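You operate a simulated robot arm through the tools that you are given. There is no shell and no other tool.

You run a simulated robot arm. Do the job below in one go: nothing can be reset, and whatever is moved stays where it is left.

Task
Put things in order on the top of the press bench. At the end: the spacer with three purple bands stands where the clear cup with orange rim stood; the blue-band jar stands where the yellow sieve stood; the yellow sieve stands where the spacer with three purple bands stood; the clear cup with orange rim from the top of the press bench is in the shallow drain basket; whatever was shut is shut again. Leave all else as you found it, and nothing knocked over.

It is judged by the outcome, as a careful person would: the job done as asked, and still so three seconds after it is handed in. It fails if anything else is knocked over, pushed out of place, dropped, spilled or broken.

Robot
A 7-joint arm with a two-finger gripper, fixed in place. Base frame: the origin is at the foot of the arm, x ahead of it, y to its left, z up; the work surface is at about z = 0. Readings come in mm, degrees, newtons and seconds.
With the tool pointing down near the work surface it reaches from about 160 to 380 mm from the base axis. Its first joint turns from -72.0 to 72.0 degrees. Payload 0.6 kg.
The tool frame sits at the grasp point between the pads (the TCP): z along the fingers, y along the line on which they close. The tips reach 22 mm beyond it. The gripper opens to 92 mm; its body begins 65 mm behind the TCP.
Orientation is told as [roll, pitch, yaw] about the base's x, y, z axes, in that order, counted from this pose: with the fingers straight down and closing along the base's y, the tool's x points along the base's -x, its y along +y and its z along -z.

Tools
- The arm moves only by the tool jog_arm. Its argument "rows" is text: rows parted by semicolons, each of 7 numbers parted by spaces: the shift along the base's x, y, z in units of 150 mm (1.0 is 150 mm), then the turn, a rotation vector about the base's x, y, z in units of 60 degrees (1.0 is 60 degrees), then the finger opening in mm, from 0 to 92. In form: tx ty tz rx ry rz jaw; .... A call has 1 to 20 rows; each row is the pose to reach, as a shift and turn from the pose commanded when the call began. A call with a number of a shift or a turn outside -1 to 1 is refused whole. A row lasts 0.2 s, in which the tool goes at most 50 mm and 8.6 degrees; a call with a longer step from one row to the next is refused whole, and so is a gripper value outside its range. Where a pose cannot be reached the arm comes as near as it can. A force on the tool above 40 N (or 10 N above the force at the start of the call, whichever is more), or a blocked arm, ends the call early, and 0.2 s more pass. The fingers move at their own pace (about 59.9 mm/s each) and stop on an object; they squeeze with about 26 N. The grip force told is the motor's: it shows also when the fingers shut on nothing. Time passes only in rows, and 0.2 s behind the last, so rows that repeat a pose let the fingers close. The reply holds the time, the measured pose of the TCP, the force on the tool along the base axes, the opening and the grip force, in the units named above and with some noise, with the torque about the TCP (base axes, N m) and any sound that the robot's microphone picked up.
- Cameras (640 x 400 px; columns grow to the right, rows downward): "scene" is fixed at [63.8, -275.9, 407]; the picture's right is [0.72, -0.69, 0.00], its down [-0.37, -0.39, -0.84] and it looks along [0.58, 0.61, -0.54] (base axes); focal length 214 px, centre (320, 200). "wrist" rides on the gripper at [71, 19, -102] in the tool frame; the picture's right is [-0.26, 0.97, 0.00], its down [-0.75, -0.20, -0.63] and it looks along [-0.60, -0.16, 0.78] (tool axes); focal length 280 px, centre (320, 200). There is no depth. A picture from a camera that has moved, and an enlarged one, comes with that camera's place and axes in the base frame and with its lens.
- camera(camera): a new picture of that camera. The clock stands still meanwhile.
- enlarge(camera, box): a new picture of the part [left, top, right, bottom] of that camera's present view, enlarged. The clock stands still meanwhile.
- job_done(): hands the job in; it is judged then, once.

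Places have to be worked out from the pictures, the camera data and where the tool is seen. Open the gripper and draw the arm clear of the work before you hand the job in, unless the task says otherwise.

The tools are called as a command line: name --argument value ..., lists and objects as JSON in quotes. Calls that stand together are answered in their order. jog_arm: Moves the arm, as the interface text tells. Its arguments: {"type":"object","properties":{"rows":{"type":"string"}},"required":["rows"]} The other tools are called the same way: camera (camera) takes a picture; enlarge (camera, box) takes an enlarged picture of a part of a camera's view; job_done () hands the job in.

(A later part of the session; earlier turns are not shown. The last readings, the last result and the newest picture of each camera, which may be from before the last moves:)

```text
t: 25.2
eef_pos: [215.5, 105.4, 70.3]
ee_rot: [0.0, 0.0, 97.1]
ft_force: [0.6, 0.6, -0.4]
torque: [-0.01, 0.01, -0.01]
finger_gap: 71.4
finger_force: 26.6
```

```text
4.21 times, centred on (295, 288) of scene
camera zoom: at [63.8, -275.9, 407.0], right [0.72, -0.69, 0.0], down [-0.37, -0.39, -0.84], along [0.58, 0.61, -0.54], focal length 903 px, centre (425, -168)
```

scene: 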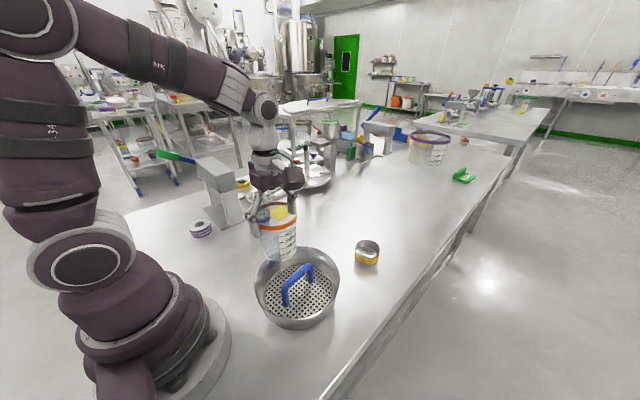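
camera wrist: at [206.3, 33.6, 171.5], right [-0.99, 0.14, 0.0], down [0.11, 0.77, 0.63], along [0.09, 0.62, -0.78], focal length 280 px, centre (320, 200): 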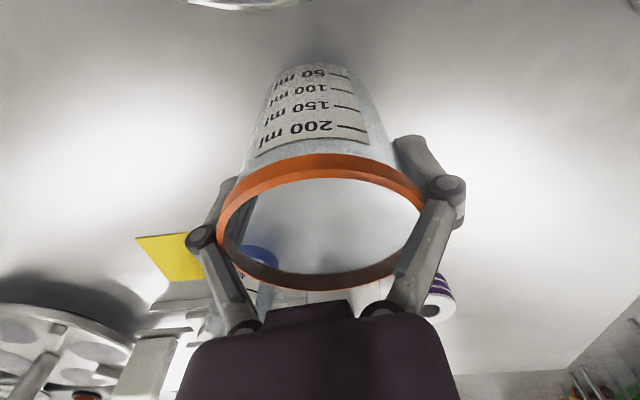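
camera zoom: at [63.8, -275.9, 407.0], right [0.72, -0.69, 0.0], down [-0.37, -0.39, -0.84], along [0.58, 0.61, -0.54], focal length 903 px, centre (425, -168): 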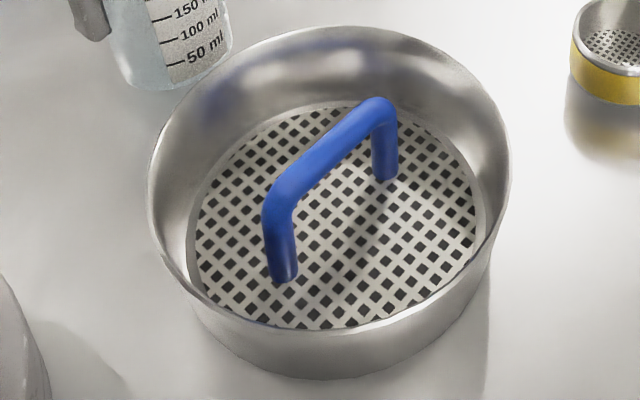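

The basket is exactly where it was. I lower the cup gently onto the bench in small steps.

jog_arm --rows "0 0 -0.02 0 0 0 64; 0 0 -0.04 0 0 0 64; 0 0 -0.055 0 0 0 64; 0 0 -0.055 0 0 0 64"

enlarge --camera "scene" --box '[235, 190, 315, 270]'

```text
t: 26.2
eef_pos: [216.5, 104.6, 63.2]
ee_rot: [-0.1, 0.1, 97.0]
ft_force: [-0.7, -2.5, 15.2]
torque: [0.22, 0.08, 0.01]
finger_gap: 71.6
finger_force: 25.7
```

```text
5.00 times, centred on (275, 230) of scene
camera zoom: at [63.7, -275.9, 407.0], right [0.72, -0.69, 0.0], down [-0.37, -0.39, -0.84], along [0.58, 0.61, -0.54], focal length 1072 px, centre (545, 50)
```

zoom: 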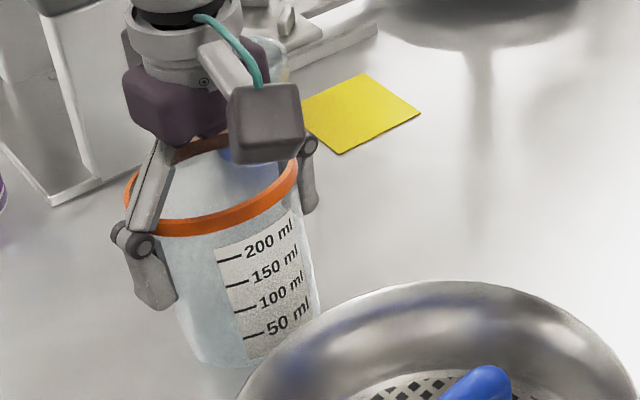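

The base touches (15 N up). I open the fingers so the cup settles flat on the bench, then rise so the pads clear it.

jog_arm --rows "0 0 0.005 0 0 0 70; 0 0 0.005 0 0 0 74; 0 0 0.005 0 0 0 80; 0 0 0.005 0 0 0 86; 0 0 0.005 0 0 0 92; 0 0 0.005 0 0 0 92; 0 0 0.06 0 0 0 92; 0 0 0.12 0 0 0 92; 0 0 0.12 0 0 0 92"

enlarge --camera "scene" --box '[235, 180, 325, 270]'

camera --camera "wrist"

```text
t: 28.2
eef_pos: [217.0, 103.8, 79.9]
ee_rot: [0.0, 0.0, 97.1]
ft_force: [0.9, 0.0, -0.9]
torque: [0.02, -0.02, 0.0]
finger_gap: 92.0
finger_force: 0.1
```

```text
4.44 times, centred on (280, 225) of scene
camera zoom: at [63.8, -275.9, 407.0], right [0.72, -0.69, 0.0], down [-0.37, -0.39, -0.84], along [0.58, 0.61, -0.54], focal length 953 px, centre (498, 89)
```

zoom: 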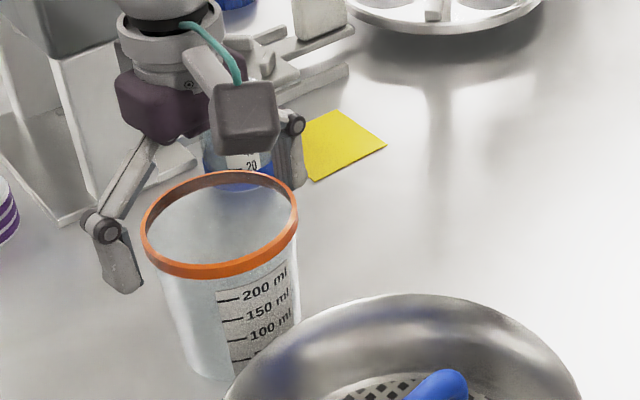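

```text
taken
camera wrist: at [207.5, 32.7, 181.9], right [-0.99, 0.14, 0.0], down [0.11, 0.77, 0.63], along [0.09, 0.62, -0.78], focal length 280 px, centre (320, 200)
```

wrist: 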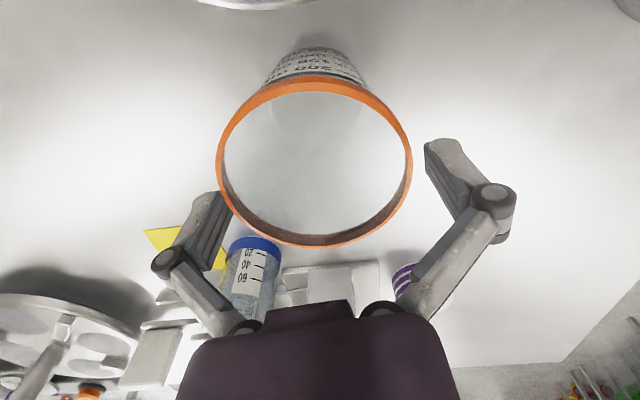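

The cup stands flat again at ≈ [219.8,102]. Before regripping I enlarge both views to measure the cup's true base width.

enlarge --camera "wrist" --box '[230, 20, 400, 120]'

enlarge --camera "scene" --box '[255, 210, 310, 265]'

```text
3.76 times, centred on (315, 70) of wrist
camera zoom: at [207.5, 32.7, 181.9], right [-0.99, 0.14, 0.0], down [0.11, 0.77, 0.63], along [0.09, 0.62, -0.78], focal length 1056 px, centre (339, 689)
```

zoom: 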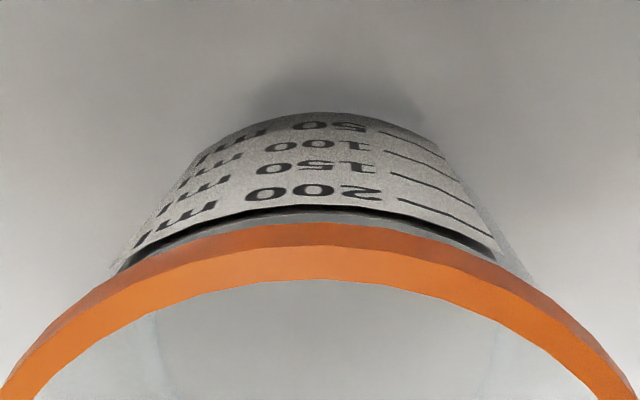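

```text
7.27 times, centred on (282, 238) of scene
camera zoom: at [63.8, -275.9, 407.0], right [0.72, -0.69, 0.0], down [-0.37, -0.39, -0.84], along [0.58, 0.61, -0.54], focal length 1560 px, centre (593, -73)
```

zoom: 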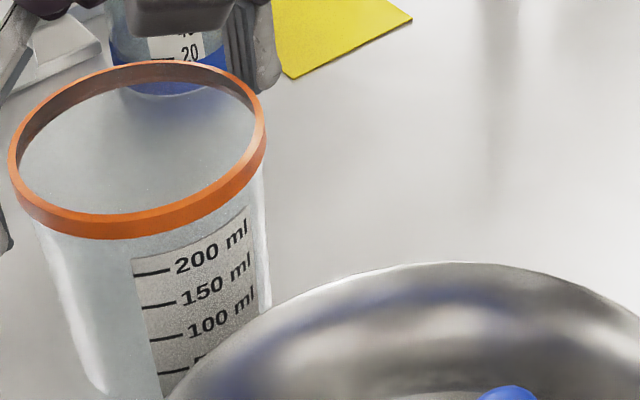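

Taking gap readings at two heights (72.6 and 71.5 mm), the cup is nearly cylindrical, about Ø69 at the base, so it can only sit beside the handle leaning ~6° against it. I regrip at the rim as before (recentred), then I'll insert it tilted outward along a slanting path.

jog_arm --rows "0.012 -0.005 0 0 0 0 92; 0.023 -0.01 0 0 0 0 92; 0.023 -0.01 -0.013 0 0 0 92; 0.023 -0.01 -0.013 0 0 0 84; 0.023 -0.01 -0.013 0 0 0 74; 0.023 -0.01 -0.013 0 0 0 64; 0.023 -0.01 -0.013 0 0 0 64"

camera --camera "wrist"

enlarge --camera "scene" --box '[235, 180, 325, 270]'

```text
t: 29.8
eef_pos: [219.3, 104.4, 78.5]
ee_rot: [0.1, -0.1, 96.9]
ft_force: [-3.0, -0.6, 8.8]
torque: [-0.14, 0.09, 0.0]
finger_gap: 71.5
finger_force: 26.0
```

```text
taken
camera wrist: at [210.2, 31.4, 180.1], right [-0.99, 0.14, 0.0], down [0.11, 0.77, 0.63], along [0.09, 0.62, -0.78], focal length 280 px, centre (320, 200)
```

wrist: 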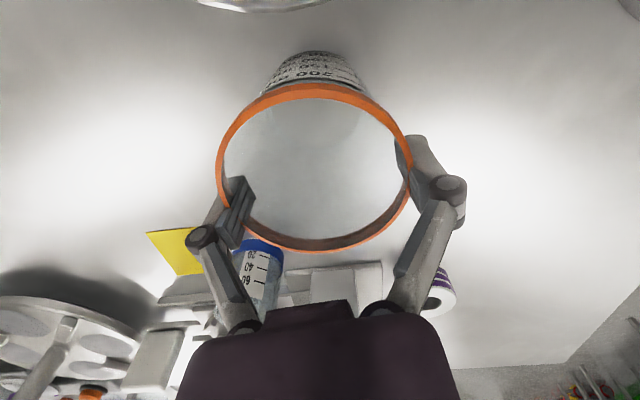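

```text
4.44 times, centred on (280, 225) of scene
camera zoom: at [63.8, -275.9, 407.0], right [0.72, -0.69, 0.0], down [-0.37, -0.39, -0.84], along [0.58, 0.61, -0.54], focal length 953 px, centre (498, 89)
```

zoom: 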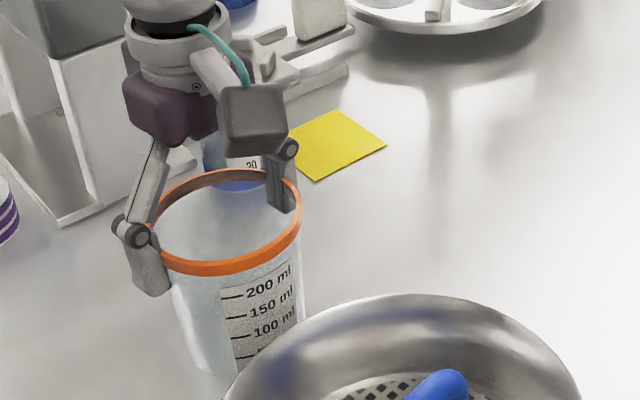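

Grip is centred (cup centre ≈ TCP). I lift, move back over the basket's +y side and tilt the tool 12° so the cup's base leads toward the handle.

jog_arm --rows "0 0 0.1 0 0 0 64; 0 0 0.25 0 0 0 64; 0 0 0.45 0 0 0 64; 0 0 0.64 0 0 0 64; -0.01 -0.12 0.64 -0.05 -0.005 0 64; -0.02 -0.25 0.64 -0.1 -0.01 0 64; -0.03 -0.4 0.64 -0.15 -0.015 0 64; -0.048 -0.559 0.64 -0.199 -0.021 0 64; -0.048 -0.559 0.64 -0.199 -0.021 0 64; -0.048 -0.559 0.64 -0.199 -0.021 0 64"

camera --camera "wrist"

enlarge --camera "scene" --box '[230, 180, 360, 340]'

```text
t: 32.0
eef_pos: [212.6, 20.8, 173.3]
ee_rot: [0.1, 12.1, 97.1]
ft_force: [-0.1, 0.5, 0.0]
torque: [-0.01, 0.0, 0.02]
finger_gap: 71.4
finger_force: 25.8
```

```text
taken
camera wrist: at [200.3, -28.7, 288.2], right [-0.99, 0.14, -0.05], down [0.1, 0.89, 0.45], along [0.11, 0.44, -0.89], focal length 280 px, centre (320, 200)
```

wrist: 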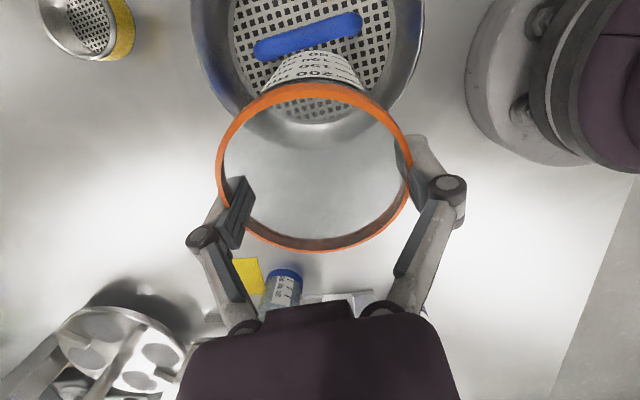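

```text
2.50 times, centred on (295, 260) of scene
camera zoom: at [63.8, -275.9, 407.0], right [0.72, -0.69, 0.0], down [-0.37, -0.39, -0.84], along [0.58, 0.61, -0.54], focal length 536 px, centre (382, 50)
```

zoom: 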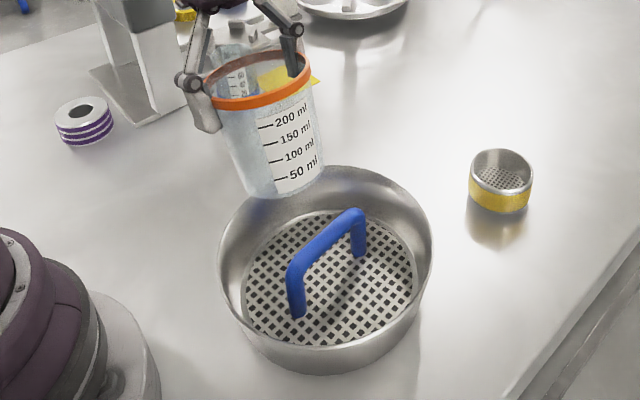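

enlarge --camera "wrist" --box '[180, 0, 436, 160]'

enlarge --camera "scene" --box '[265, 200, 325, 270]'

```text
2.50 times, centred on (308, 80) of wrist
camera zoom: at [200.3, -28.7, 288.2], right [-0.99, 0.14, -0.05], down [0.1, 0.89, 0.45], along [0.11, 0.44, -0.89], focal length 701 px, centre (350, 500)
```

zoom: 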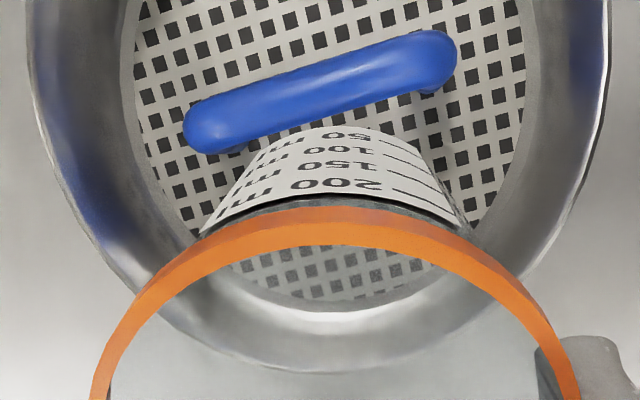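

```text
5.71 times, centred on (295, 235) of scene
camera zoom: at [63.8, -275.9, 407.0], right [0.72, -0.69, 0.0], down [-0.37, -0.39, -0.84], along [0.58, 0.61, -0.54], focal length 1226 px, centre (463, 0)
```

zoom: 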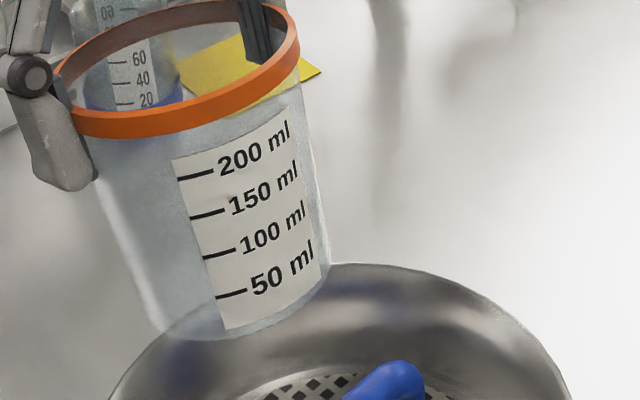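

The cup hangs tilted 12° as intended. I lower until its base edge is just above handle-bar height, where the gap to the bar can be read directly from the wrist picture.

jog_arm --rows "0 0 -0.08 0 0 0 64; 0 0 -0.16 0 0 0 64; 0 0 -0.23 0 0 0 64; 0 0 -0.23 0 0 0 64"

enlarge --camera "wrist" --box '[180, 0, 436, 160]'

enlarge --camera "scene" --box '[245, 200, 345, 320]'

```text
t: 33.0
eef_pos: [213.4, 19.2, 139.0]
ee_rot: [0.2, 12.2, 97.0]
ft_force: [-0.4, 0.5, -0.9]
torque: [0.01, 0.03, 0.02]
finger_gap: 71.1
finger_force: 26.3
```

```text
2.50 times, centred on (308, 80) of wrist
camera zoom: at [201.0, -29.8, 254.1], right [-0.99, 0.14, -0.05], down [0.1, 0.89, 0.45], along [0.11, 0.44, -0.89], focal length 701 px, centre (350, 500)
```

zoom: 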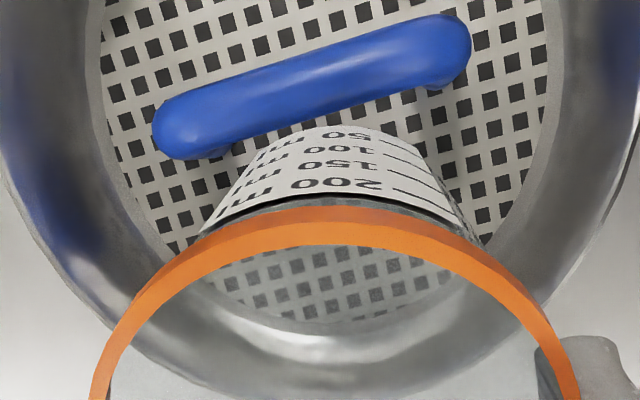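

```text
3.33 times, centred on (295, 260) of scene
camera zoom: at [63.8, -275.9, 407.0], right [0.72, -0.69, 0.0], down [-0.37, -0.39, -0.84], along [0.58, 0.61, -0.54], focal length 715 px, centre (403, 0)
```

zoom: 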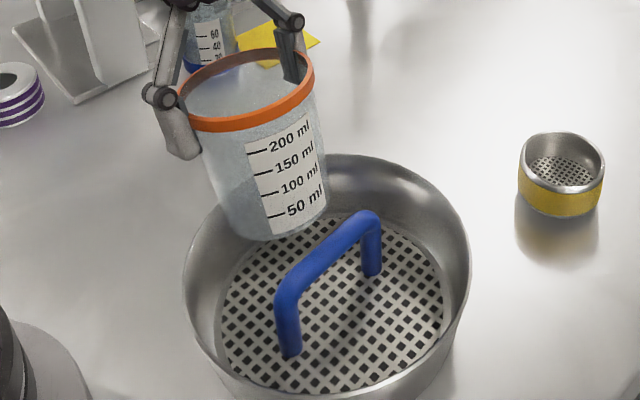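

The gap between cup base edge and bar is about 4 mm, so the cup clears the handle. I lower it on a slanting path until the base is about 8 mm over the basket floor.

jog_arm --rows "0 0 -0.04 0 0 0 64; 0 0 -0.08 0 0 0 64; 0 0 -0.12 0 0 0 64; 0 -0.004 -0.16 0 0 0 64; 0.001 -0.01 -0.2 0 0 0 64; 0.002 -0.018 -0.24 0 0 0 64; 0.003 -0.025 -0.28 0 0 0 64; 0.004 -0.03 -0.31 0 0 0 64; 0.004 -0.03 -0.31 0 0 0 64"

enlarge --camera "wrist" --box '[180, 0, 436, 160]'

enlarge --camera "scene" --box '[245, 200, 345, 330]'

```text
t: 35.0
eef_pos: [215.4, 16.3, 92.3]
ee_rot: [0.3, 12.0, 97.1]
ft_force: [-0.1, 0.3, -0.6]
torque: [-0.02, -0.03, -0.02]
finger_gap: 71.0
finger_force: 26.1
```

```text
2.50 times, centred on (308, 80) of wrist
camera zoom: at [201.9, -34.3, 206.8], right [-0.99, 0.14, -0.05], down [0.1, 0.89, 0.45], along [0.11, 0.44, -0.89], focal length 701 px, centre (350, 500)
```

zoom: 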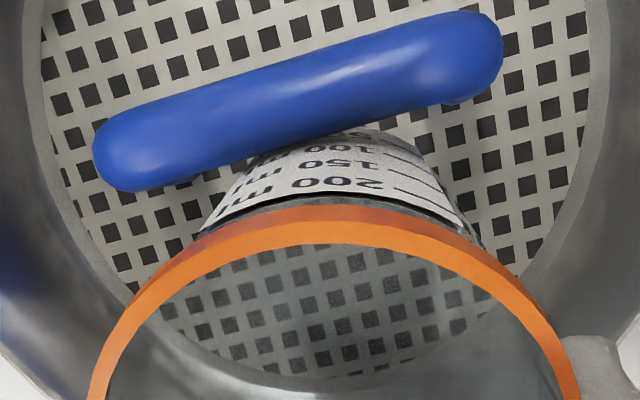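

```text
3.08 times, centred on (295, 265) of scene
camera zoom: at [63.8, -275.9, 407.0], right [0.72, -0.69, 0.0], down [-0.37, -0.39, -0.84], along [0.58, 0.61, -0.54], focal length 660 px, centre (397, 0)
```

zoom: 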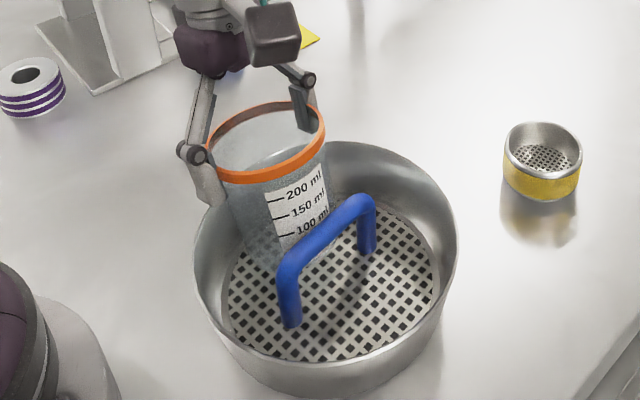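

No contact forces and the cup is well inside, base behind the handle. I lower the last few millimetres until it touches the floor.

jog_arm --rows "0 0 -0.012 0 0 0 64; 0 0 -0.024 0 0 0 64; 0 0 -0.03 0 0 0 64; 0 0 -0.03 0 0 0 64"

```text
t: 36.0
eef_pos: [211.8, 15.0, 87.6]
ee_rot: [0.2, 12.0, 97.1]
ft_force: [-0.1, 0.6, -1.2]
torque: [0.01, -0.01, 0.01]
finger_gap: 71.0
finger_force: 25.6
```

Still free. I go down in 1.5–3 mm steps.

jog_arm --rows "0 0 -0.01 0 0 0 64; 0 0 -0.02 0 0 0 64; 0 0 -0.02 0 0 0 64"

```text
t: 36.8
eef_pos: [212.4, 15.3, 85.3]
ee_rot: [0.2, 12.1, 97.1]
ft_force: [-0.4, -1.4, 2.8]
torque: [0.0, -0.03, -0.04]
finger_gap: 71.0
finger_force: 26.1
```

Light touch at the base's outer edge (2.8 N). I now rock the cup back 6° about that edge toward upright before letting go.

jog_arm --rows "0.001 -0.012 -0.002 0.021 0.002 0 64; 0.003 -0.028 -0.004 0.05 0.005 0 64; 0.005 -0.043 -0.006 0.075 0.008 0 64; 0.006 -0.057 -0.008 0.0995 0.0105 0 64; 0.006 -0.057 -0.008 0.0995 0.0105 0 64"

enlarge --camera "wrist" --box '[180, 0, 436, 160]'

enlarge --camera "scene" --box '[245, 200, 345, 330]'

```text
t: 38.0
eef_pos: [215.0, 7.8, 84.5]
ee_rot: [0.1, 6.0, 97.0]
ft_force: [-0.3, 1.5, -0.9]
torque: [0.01, 0.0, 0.03]
finger_gap: 70.9
finger_force: 25.8
```

```text
2.50 times, centred on (308, 80) of wrist
camera zoom: at [204.1, -54.0, 193.2], right [-0.99, 0.14, -0.03], down [0.1, 0.83, 0.54], along [0.1, 0.53, -0.84], focal length 701 px, centre (350, 500)
```

zoom: 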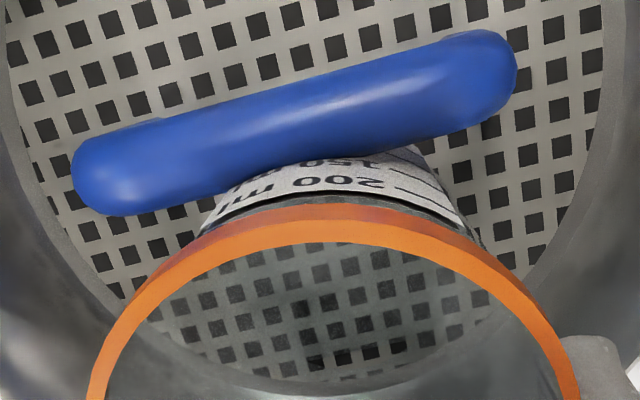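

```text
3.08 times, centred on (295, 265) of scene
camera zoom: at [63.8, -275.9, 407.0], right [0.72, -0.69, 0.0], down [-0.37, -0.39, -0.84], along [0.58, 0.61, -0.54], focal length 660 px, centre (397, 0)
```

zoom: 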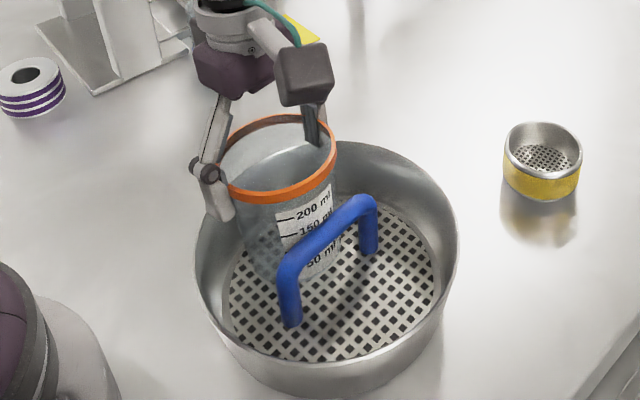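

The cup is at 6° lean beside the bar with almost no contact. I lower a touch more to find the floor.

jog_arm --rows "0 0 -0.01 0 0 0 64; 0 0 -0.016 0 0 0 64; 0 0 -0.016 0 0 0 64"

```text
t: 38.8
eef_pos: [214.7, 7.1, 82.3]
ee_rot: [0.0, 6.0, 97.1]
ft_force: [1.6, 4.8, 11.0]
torque: [0.2, 0.0, 0.12]
finger_gap: 71.1
finger_force: 26.3
```

Now it rests on floor and handle (11 N). I ease up 1 mm, open the fingers slowly, and look.

jog_arm --rows "0 0 0.007 0 0 0 64; 0 0 0.007 0 0 0 70; 0 0 0.007 0 0 0 73; 0 0 0.007 0 0 0 77; 0 0 0.007 0 0 0 82; 0 0 0.007 0 0 0 88; 0 0 0.007 0 0 0 92; 0 0 0.007 0 0 0 92"

camera --camera "wrist"

enlarge --camera "scene" --box '[245, 200, 345, 330]'

```text
t: 40.6
eef_pos: [214.8, 6.2, 84.2]
ee_rot: [0.1, 6.0, 96.9]
ft_force: [0.6, 0.2, 0.1]
torque: [-0.05, -0.01, -0.02]
finger_gap: 92.2
finger_force: 0.0
```

```text
taken
camera wrist: at [204.2, -54.6, 192.1], right [-0.99, 0.14, -0.03], down [0.1, 0.83, 0.54], along [0.1, 0.53, -0.84], focal length 280 px, centre (320, 200)
```

wrist: 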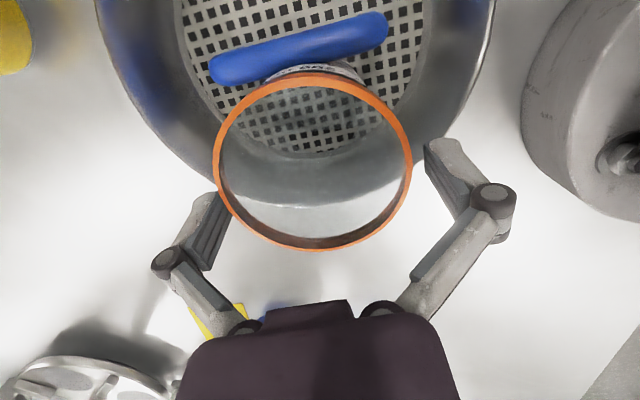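

```text
3.08 times, centred on (295, 265) of scene
camera zoom: at [63.8, -275.9, 407.0], right [0.72, -0.69, 0.0], down [-0.37, -0.39, -0.84], along [0.58, 0.61, -0.54], focal length 660 px, centre (397, 0)
```

zoom: 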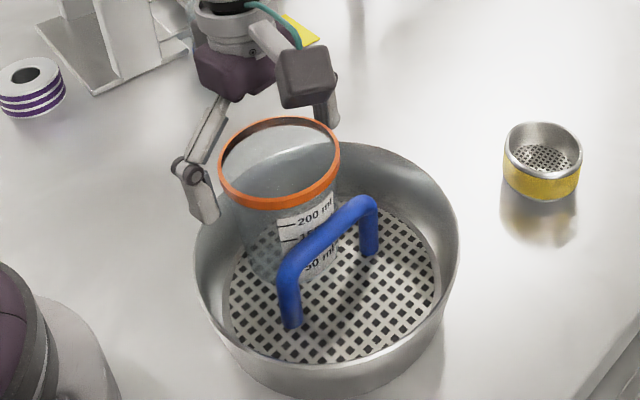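

The cup stands in the basket, leaning slightly on the handle, and the fingers are clear. I rise along the tool axis, level the tool, and start turning back for the spacer.

jog_arm --rows "-0.001 0.01 0.1 0 0 0 92; -0.002 0.021 0.2 0 0 0 92; -0.004 0.042 0.4 0 0 0 92; -0.006 0.063 0.6 0.05 0.005 -0.1 92; -0.04 0.15 0.75 0.0995 0.0105 -0.22 92; -0.08 0.3 0.8 0.0995 0.0105 -0.34 92; -0.12 0.45 0.8 0.0995 0.0105 -0.46 92; -0.16 0.6 0.8 0.0995 0.0105 -0.58 92; -0.2 0.7 0.8 0.0995 0.0105 -0.7 92; -0.2 0.7 0.8 0.0995 0.0105 -0.8 92; -0.2 0.7 0.8 0.0995 0.0105 -0.8 92"

enlarge --camera "scene" --box '[245, 200, 345, 330]'

camera --camera "wrist"

```text
t: 43.0
eef_pos: [184.8, 110.6, 203.7]
ee_rot: [2.5, 0.5, 49.0]
ft_force: [0.1, 1.0, -0.1]
torque: [0.01, -0.02, 0.01]
finger_gap: 91.9
finger_force: 0.0
```

```text
3.08 times, centred on (295, 265) of scene
camera zoom: at [63.8, -275.9, 407.0], right [0.72, -0.69, 0.0], down [-0.37, -0.39, -0.84], along [0.58, 0.61, -0.54], focal length 660 px, centre (397, 0)
```

zoom: 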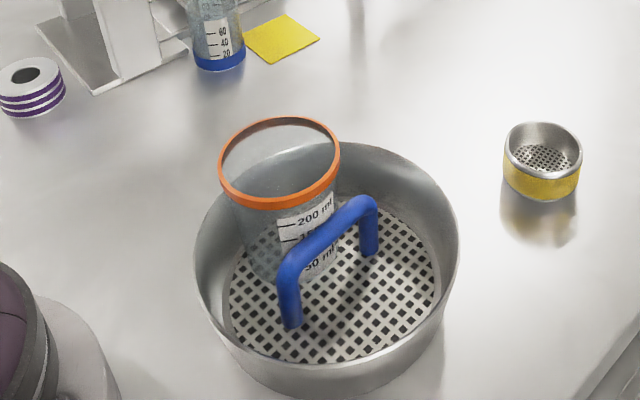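

```text
taken
camera wrist: at [129.1, 68.2, 307.7], right [-0.56, 0.83, 0.04], down [0.67, 0.42, 0.61], along [0.49, 0.36, -0.79], focal length 280 px, centre (320, 200)
```

wrist: 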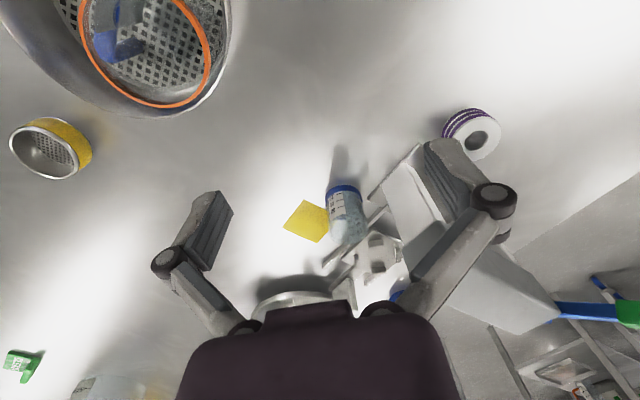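

The cup is stable and nothing else moved. I level the small residual tool tilt, then move up toward the spacer at ≈ [139,294], staying high; the press lever (≈ [123,407,217]) is well beyond it.

jog_arm --rows "-0.03 0.1 0 -0.01 -0.018 0 80; -0.06 0.2 0 -0.02105 -0.0369 0 80; -0.1 0.35 0 -0.02105 -0.0369 0 80; -0.15 0.5 0 -0.02105 -0.0369 0 80; -0.2 0.65 0 -0.02105 -0.0369 0 80; -0.25 0.8 0 -0.02105 -0.0369 0 80; -0.28 0.9 0 -0.02105 -0.0369 0 80; -0.28 0.9 0 -0.02105 -0.0369 0 80"

jog_arm --rows "0 0.02 0 0 0 -0.12 80; -0.01 0.05 0 0 0 -0.24 80; -0.015 0.09 -0.03 0 0 -0.36 80; -0.02 0.13 -0.1 0 0 -0.48 80; -0.023 0.17 -0.18 0 0 -0.6 80; -0.023 0.2 -0.26 0 0 -0.72 80; -0.023 0.22 -0.35 0 0 -0.8 80; -0.023 0.22 -0.42 0 0 -0.8 80; -0.023 0.22 -0.42 0 0 -0.8 80"

camera --camera "wrist"

camera --camera "scene"

```text
t: 44.8
eef_pos: [142.0, 247.2, 203.0]
ee_rot: [-0.1, 0.2, 49.1]
ft_force: [0.3, 0.8, 0.4]
torque: [-0.01, -0.02, 0.0]
finger_gap: 80.0
finger_force: 0.0
```

```text
t: 46.8
eef_pos: [139.9, 279.2, 140.2]
ee_rot: [-0.1, 0.1, 1.1]
ft_force: [-0.9, 0.3, 0.4]
torque: [-0.04, 0.0, 0.02]
finger_gap: 79.9
finger_force: 0.1
```

```text
taken
camera wrist: at [69.4, 298.4, 242.2], right [0.24, 0.97, 0.0], down [0.76, -0.19, 0.62], along [0.6, -0.15, -0.78], focal length 280 px, centre (320, 200)
```

wrist: 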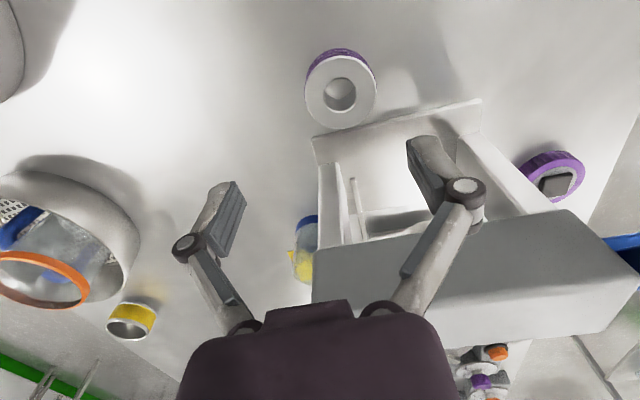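

```text
taken
```

scene: 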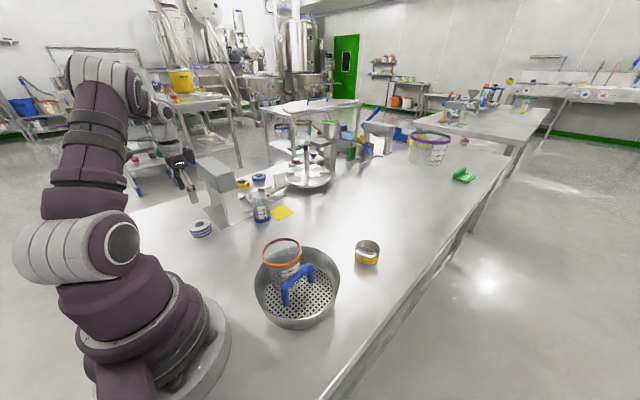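

The spacer centre works out to ≈ [142,296.5] with its top at z ≈ 24. I move over it and lower to z 60 to check alignment.

jog_arm --rows "0.01 0.05 -0.05 0 0 0 80; 0.02 0.1 -0.15 0 0 0 80; 0.02 0.111 -0.3 0 0 0 80; 0.02 0.111 -0.45 0 0 0 80; 0.02 0.111 -0.539 0 0 0 80; 0.02 0.111 -0.539 0 0 0 80"

camera --camera "wrist"

enlarge --camera "scene" --box '[150, 150, 270, 250]'

```text
t: 48.2
eef_pos: [140.4, 296.0, 58.1]
ee_rot: [-0.1, 0.0, 1.1]
ft_force: [0.5, -0.6, -0.5]
torque: [-0.01, 0.0, -0.01]
finger_gap: 79.9
finger_force: 0.0
```

```text
taken
camera wrist: at [71.4, 315.0, 160.3], right [0.24, 0.97, 0.0], down [0.76, -0.19, 0.62], along [0.6, -0.15, -0.78], focal length 280 px, centre (320, 200)
```

wrist: 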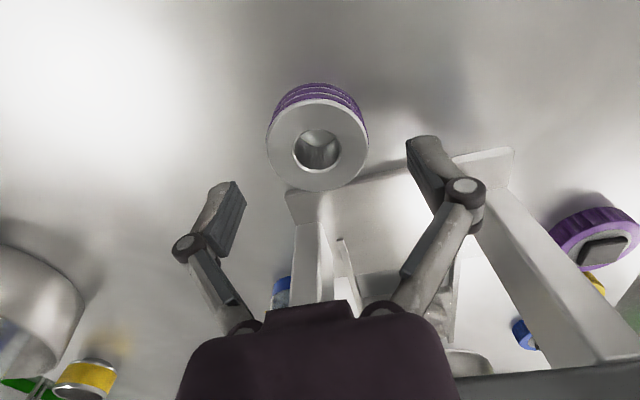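

```text
4.00 times, centred on (210, 200) of scene
camera zoom: at [63.8, -275.9, 407.0], right [0.72, -0.69, 0.0], down [-0.37, -0.39, -0.84], along [0.58, 0.61, -0.54], focal length 858 px, centre (760, 200)
```

zoom: 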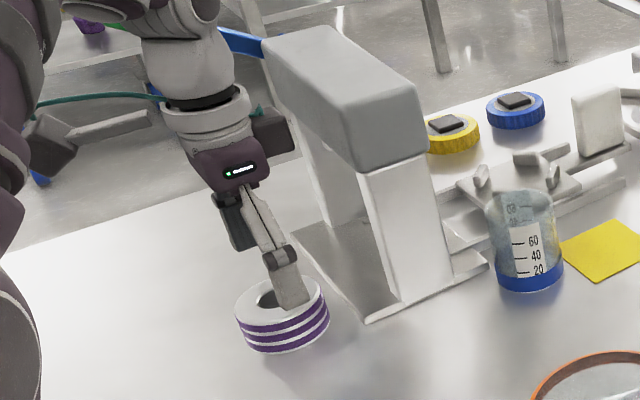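

Aligned within ~2 mm (spacer ≈ [144,296]). I nudge +2 mm in x, lower to z 27 and close on it.

jog_arm --rows "0.013 0 -0.07 0 0 0 80; 0.013 0 -0.14 0 0 0 80; 0.013 0 -0.2 0 0 0 80; 0.013 0 -0.22 0 0 0 80; 0.013 0 -0.22 0 0 0 80"

jog_arm --rows "0 0 0 0 0 0 70; 0 0 0 0 0 0 60; 0 0 0 0 0 0 50; 0 0 0 0 0 0 44; 0 0 0 0 0 0 44"

camera --camera "wrist"

```text
t: 49.4
eef_pos: [143.6, 296.4, 25.7]
ee_rot: [-0.1, 0.0, 1.1]
ft_force: [0.9, 0.4, 0.5]
torque: [0.01, 0.01, -0.03]
finger_gap: 80.0
finger_force: 0.0
```

```text
t: 50.6
eef_pos: [144.3, 295.9, 26.3]
ee_rot: [-0.1, 0.1, 1.2]
ft_force: [-0.7, -0.3, 4.4]
torque: [-0.09, -0.04, 0.03]
finger_gap: 52.5
finger_force: 26.1
```

```text
taken
camera wrist: at [73.3, 315.0, 127.7], right [0.24, 0.97, 0.0], down [0.76, -0.19, 0.62], along [0.6, -0.15, -0.78], focal length 280 px, centre (320, 200)
```

wrist: 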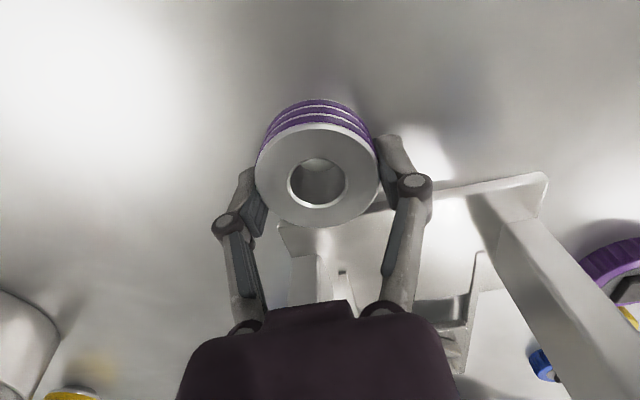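

Gripped (spacer centre = TCP ≈ [144,296.3], which I note as its original spot). I lift it and carry it to the cup's old place ≈ [123.5,136].

jog_arm --rows "0 0 0.08 0 0 0 44; 0 0 0.2 0 0 0 44; 0 0 0.35 0 0 0 44; -0.01 -0.1 0.4 0 0 0 44; -0.03 -0.3 0.4 0 0 0 44; -0.06 -0.5 0.4 0 0 0 44; -0.09 -0.7 0.4 0 0 0 44; -0.11 -0.85 0.4 0 0 0 44; -0.12 -0.9 0.4 0 0 0 44; -0.12 -0.9 0.4 0 0 0 44"

camera --camera "wrist"

camera --camera "scene"

```text
t: 52.8
eef_pos: [125.4, 160.6, 86.9]
ee_rot: [-0.1, 0.2, 1.1]
ft_force: [0.3, -0.7, -1.4]
torque: [0.0, -0.01, -0.02]
finger_gap: 52.5
finger_force: 26.2
```

```text
taken
camera wrist: at [56.1, 179.8, 188.3], right [0.24, 0.97, 0.0], down [0.76, -0.19, 0.62], along [0.6, -0.15, -0.78], focal length 280 px, centre (320, 200)
```

wrist: 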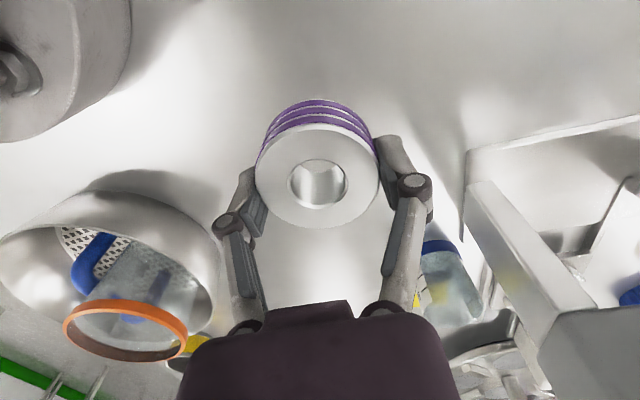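

```text
taken
```

scene: 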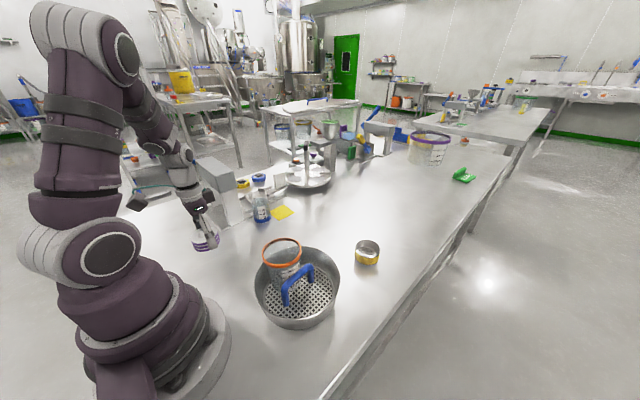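

The spacer hangs level. I move the rest of the way and lower it to the bench.

jog_arm --rows "-0.01 -0.09 0 0 0 0 44; -0.017 -0.169 0 0 0 0 44; -0.017 -0.169 -0.1 0 0 0 44; -0.017 -0.169 -0.2 0 0 0 44; -0.017 -0.169 -0.3 0 0 0 44; -0.017 -0.169 -0.36 0 0 0 44; -0.017 -0.169 -0.385 0 0 0 44; -0.017 -0.169 -0.397 0 0 0 44; -0.017 -0.169 -0.397 0 0 0 44"

enlarge --camera "scene" --box '[170, 200, 260, 290]'

```text
t: 54.8
eef_pos: [122.7, 134.8, 26.0]
ee_rot: [0.0, 0.1, 1.2]
ft_force: [0.1, -0.6, -1.4]
torque: [-0.01, 0.01, 0.04]
finger_gap: 52.6
finger_force: 26.2
```

```text
4.44 times, centred on (215, 245) of scene
camera zoom: at [63.8, -275.9, 407.0], right [0.72, -0.69, 0.0], down [-0.37, -0.39, -0.84], along [0.58, 0.61, -0.54], focal length 953 px, centre (787, 0)
```

zoom: 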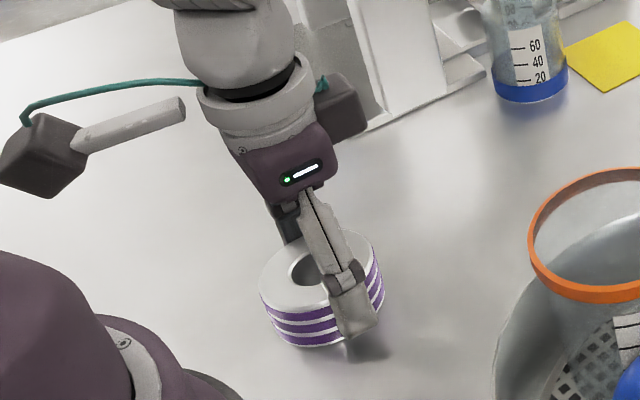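

In the fixed camera's view the spacer's base centre coincides with where the cup's base centre was. It isn't bearing on the bench yet, so I lower another 1.5 mm, release, and back off upward.

jog_arm --rows "0 0 -0.006 0 0 0 44; 0 0 -0.01 0 0 0 44; 0 0 -0.01 0 0 0 44"

```text
t: 55.6
eef_pos: [123.9, 135.2, 25.7]
ee_rot: [-0.2, 0.1, 1.2]
ft_force: [-1.1, -5.6, 14.6]
torque: [-0.11, 0.06, 0.05]
finger_gap: 52.9
finger_force: 26.2
```

Contact with the bench (14.6 N). I release gently and rise straight up.

jog_arm --rows "0 0 0.006 0 0 0 48; 0 0 0.006 0 0 0 56; 0 0 0.006 0 0 0 66; 0 0 0.006 0 0 0 76; 0 0 0.006 0 0 0 80; 0 0 0.1 0 0 0 80; 0 0 0.3 0 0 0 80; 0 0 0.6 0 0 0 80; 0 0 0.9 0 0 0 80; 0 0 0.9 0 0 0 80"

camera --camera "wrist"

enlarge --camera "scene" --box '[170, 200, 260, 290]'

```text
t: 57.8
eef_pos: [122.4, 135.4, 159.1]
ee_rot: [-0.1, 0.0, 1.1]
ft_force: [-1.3, 0.4, 0.3]
torque: [0.0, -0.01, -0.01]
finger_gap: 80.1
finger_force: 0.2
```

```text
taken
camera wrist: at [52.6, 153.9, 261.1], right [0.24, 0.97, 0.0], down [0.76, -0.19, 0.62], along [0.6, -0.15, -0.78], focal length 280 px, centre (320, 200)
```

wrist: 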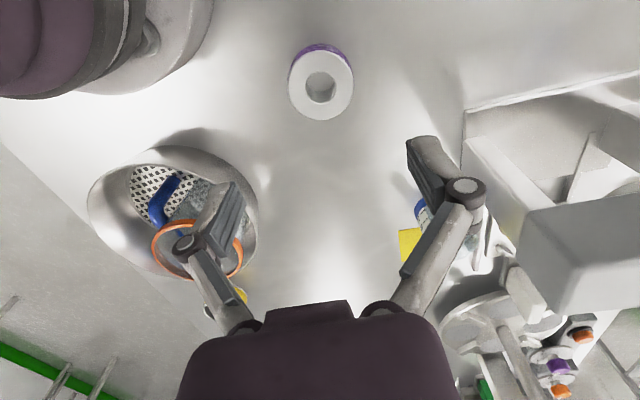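

```text
4.44 times, centred on (215, 245) of scene
camera zoom: at [63.8, -275.9, 407.0], right [0.72, -0.69, 0.0], down [-0.37, -0.39, -0.84], along [0.58, 0.61, -0.54], focal length 953 px, centre (787, 0)
```

zoom: 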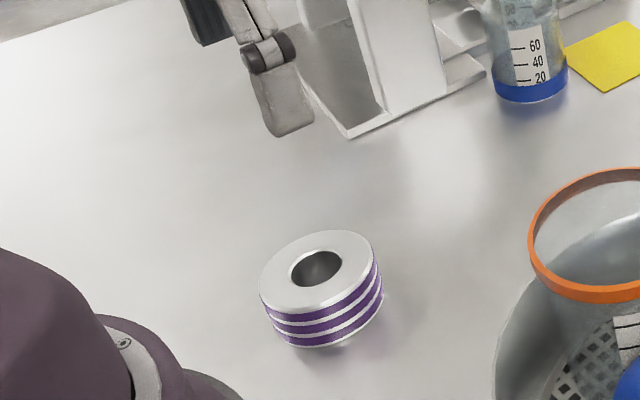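

The spacer stands in the cup's old spot. Next the sieve: I swing across at height to view it near [400,-86].

jog_arm --rows "0.05 -0.05 0.1 0 0 0 80; 0.2 -0.2 0.13 0 0 0 80; 0.4 -0.4 0.13 0 0 0 80; 0.55 -0.55 0.13 0 0 0 80; 0.7 -0.7 0.13 0 0 0 80"

jog_arm --rows "0.15 -0.15 0 0 0 -0.05 80; 0.3 -0.35 0 0 0 -0.1 80; 0.45 -0.5 0 0 0 -0.15 80; 0.5 -0.6 0 0 0 -0.22 80; 0.5 -0.6 0 0 0 -0.22 80"

camera --camera "wrist"

enlarge --camera "scene" --box '[230, 160, 400, 330]'

```text
t: 59.0
eef_pos: [228.7, 28.1, 178.5]
ee_rot: [-0.1, 0.1, 1.1]
ft_force: [-0.6, -0.8, -1.0]
torque: [-0.03, -0.02, -0.02]
finger_gap: 79.8
finger_force: 0.0
```

```text
t: 60.2
eef_pos: [303.2, -58.3, 179.6]
ee_rot: [-0.1, 0.2, -12.1]
ft_force: [0.0, -0.1, -0.6]
torque: [-0.01, -0.02, -0.02]
finger_gap: 79.8
finger_force: 0.0
```

```text
taken
camera wrist: at [238.3, -24.6, 280.6], right [0.46, 0.89, 0.0], down [0.7, -0.36, 0.62], along [0.55, -0.29, -0.78], focal length 280 px, centre (320, 200)
```

wrist: 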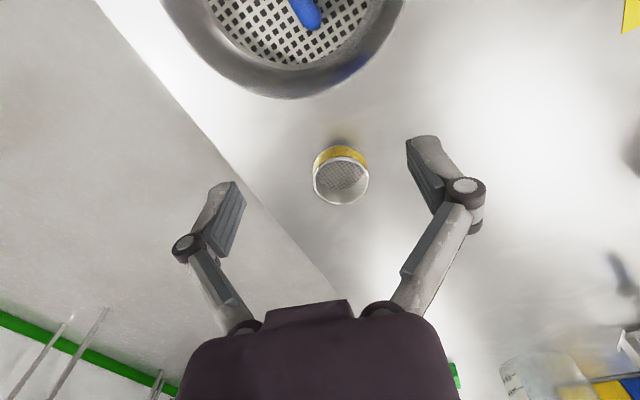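

```text
2.35 times, centred on (315, 245) of scene
camera zoom: at [63.8, -275.9, 407.0], right [0.72, -0.69, 0.0], down [-0.37, -0.39, -0.84], along [0.58, 0.61, -0.54], focal length 505 px, centre (332, 94)
```

zoom: 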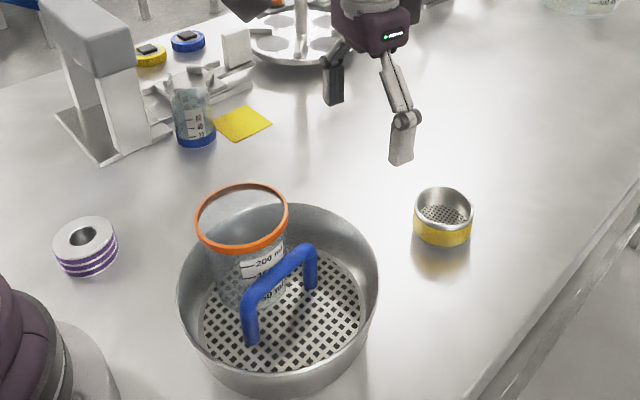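

enlarge --camera "wrist" --box '[290, 130, 390, 220]'

```text
4.44 times, centred on (340, 175) of wrist
camera zoom: at [238.3, -24.6, 280.6], right [0.46, 0.89, 0.0], down [0.7, -0.36, 0.62], along [0.55, -0.29, -0.78], focal length 1246 px, centre (231, 311)
```

zoom: 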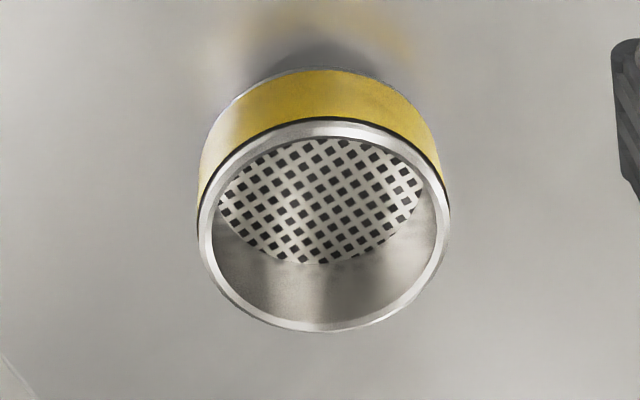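

Sieve centre ≈ [406.5,-85.7] (r ≈ 31, top ≈ z 29), beyond straight-down reach, so I tilt the tool 20° outward about the closing axis and approach to z 90 above it.

jog_arm --rows "0.1 -0.026 0 -0.0137 -0.0652 0 84; 0.25 -0.065 -0.1 -0.0275 -0.1305 0 84; 0.4 -0.104 -0.25 -0.0412 -0.1957 0 84; 0.55 -0.143 -0.4 -0.055 -0.261 0 84; 0.65 -0.169 -0.5 -0.0687 -0.3262 0 84; 0.687 -0.179 -0.603 -0.0687 -0.3262 0 84; 0.687 -0.179 -0.603 -0.0687 -0.3262 0 84; 0.687 -0.179 -0.603 -0.0687 -0.3262 0 84"

camera --camera "wrist"

enlarge --camera "scene" --box '[260, 160, 430, 310]'

```text
t: 62.0
eef_pos: [406.2, -86.7, 89.1]
ee_rot: [0.0, -19.9, -12.2]
ft_force: [0.3, 0.2, 0.4]
torque: [0.01, -0.03, 0.01]
finger_gap: 84.0
finger_force: 0.1
```

```text
taken
camera wrist: at [312.1, -45.1, 161.2], right [0.44, 0.89, 0.09], down [0.44, -0.3, 0.84], along [0.78, -0.34, -0.53], focal length 280 px, centre (320, 200)
```

wrist: 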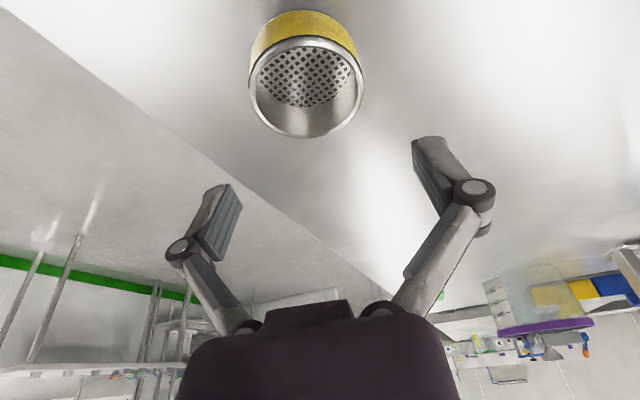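

```text
2.67 times, centred on (345, 235) of scene
camera zoom: at [63.8, -275.9, 407.0], right [0.72, -0.69, 0.0], down [-0.37, -0.39, -0.84], along [0.58, 0.61, -0.54], focal length 572 px, centre (253, 107)
```

zoom: 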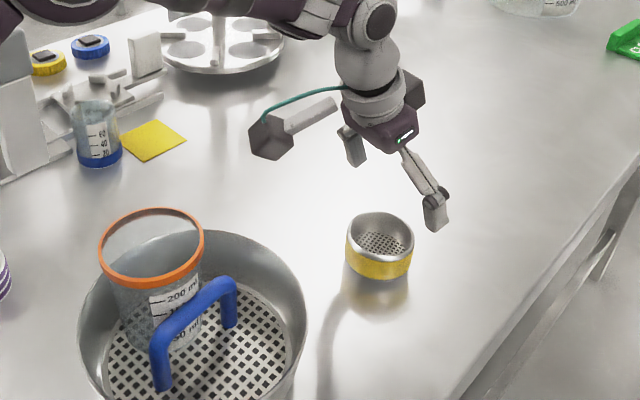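

The tilted pose is reached and the sieve is centred under the fingers (≈ [405.5,-86.5]). I lower to z 28 with the fingers open.

jog_arm --rows "0 0 -0.1 0 0 0 84; 0 0 -0.2 0 0 0 84; 0 0 -0.3 0 0 0 84; 0 0 -0.37 0 0 0 84; 0 0 -0.41 0 0 0 84; 0 0 -0.41 0 0 0 84"

camera --camera "wrist"

enlarge --camera "scene" --box '[310, 190, 420, 290]'

```text
t: 63.4
eef_pos: [405.5, -85.6, 27.8]
ee_rot: [0.0, -20.0, -12.2]
ft_force: [0.4, 0.5, 0.3]
torque: [0.04, 0.0, 0.0]
finger_gap: 83.9
finger_force: 0.2
```

```text
taken
camera wrist: at [311.7, -44.9, 99.3], right [0.44, 0.89, 0.09], down [0.44, -0.3, 0.84], along [0.78, -0.34, -0.53], focal length 280 px, centre (320, 200)
```

wrist: 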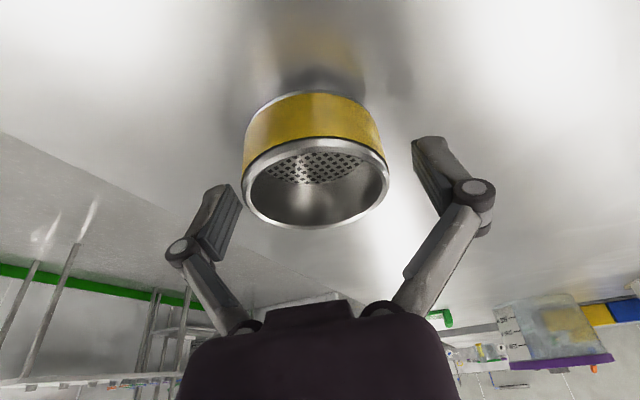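

```text
4.00 times, centred on (365, 240) of scene
camera zoom: at [63.8, -275.9, 407.0], right [0.72, -0.69, 0.0], down [-0.37, -0.39, -0.84], along [0.58, 0.61, -0.54], focal length 858 px, centre (140, 40)
```

zoom: 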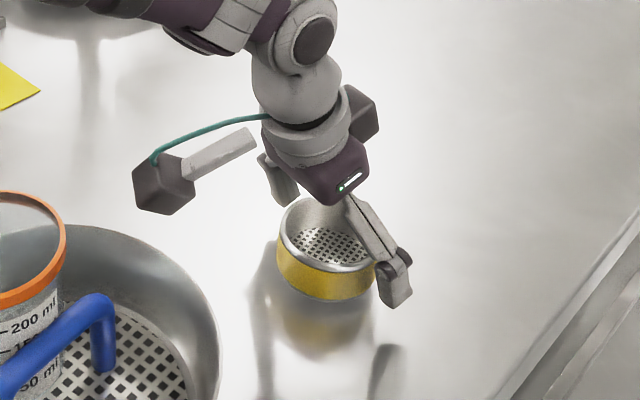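

The fingers flank the sieve with clearance on both sides. I close on it.

jog_arm --rows "0 0 0 0 0 0 74; 0 0 0 0 0 0 66; 0 0 0 0 0 0 58; 0 0 0 0 0 0 52; 0 0 0 0 0 0 52"

camera --camera "wrist"

```text
t: 64.6
eef_pos: [406.7, -87.1, 28.4]
ee_rot: [-0.1, -20.1, -12.2]
ft_force: [-1.9, -2.5, 18.9]
torque: [0.33, 0.15, 0.07]
finger_gap: 56.1
finger_force: 26.2
```

```text
taken
camera wrist: at [312.2, -45.2, 100.0], right [0.44, 0.89, 0.09], down [0.44, -0.3, 0.85], along [0.78, -0.34, -0.53], focal length 280 px, centre (320, 200)
```

wrist: 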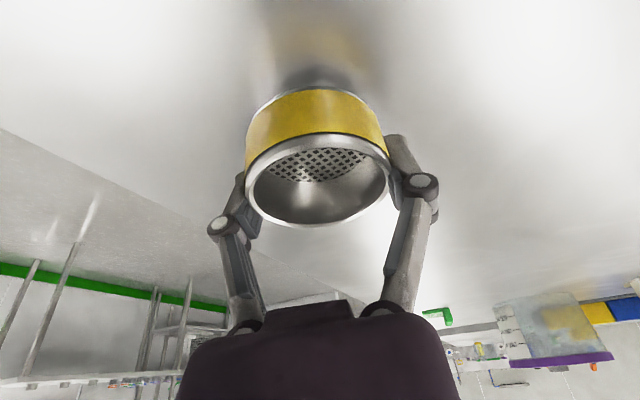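

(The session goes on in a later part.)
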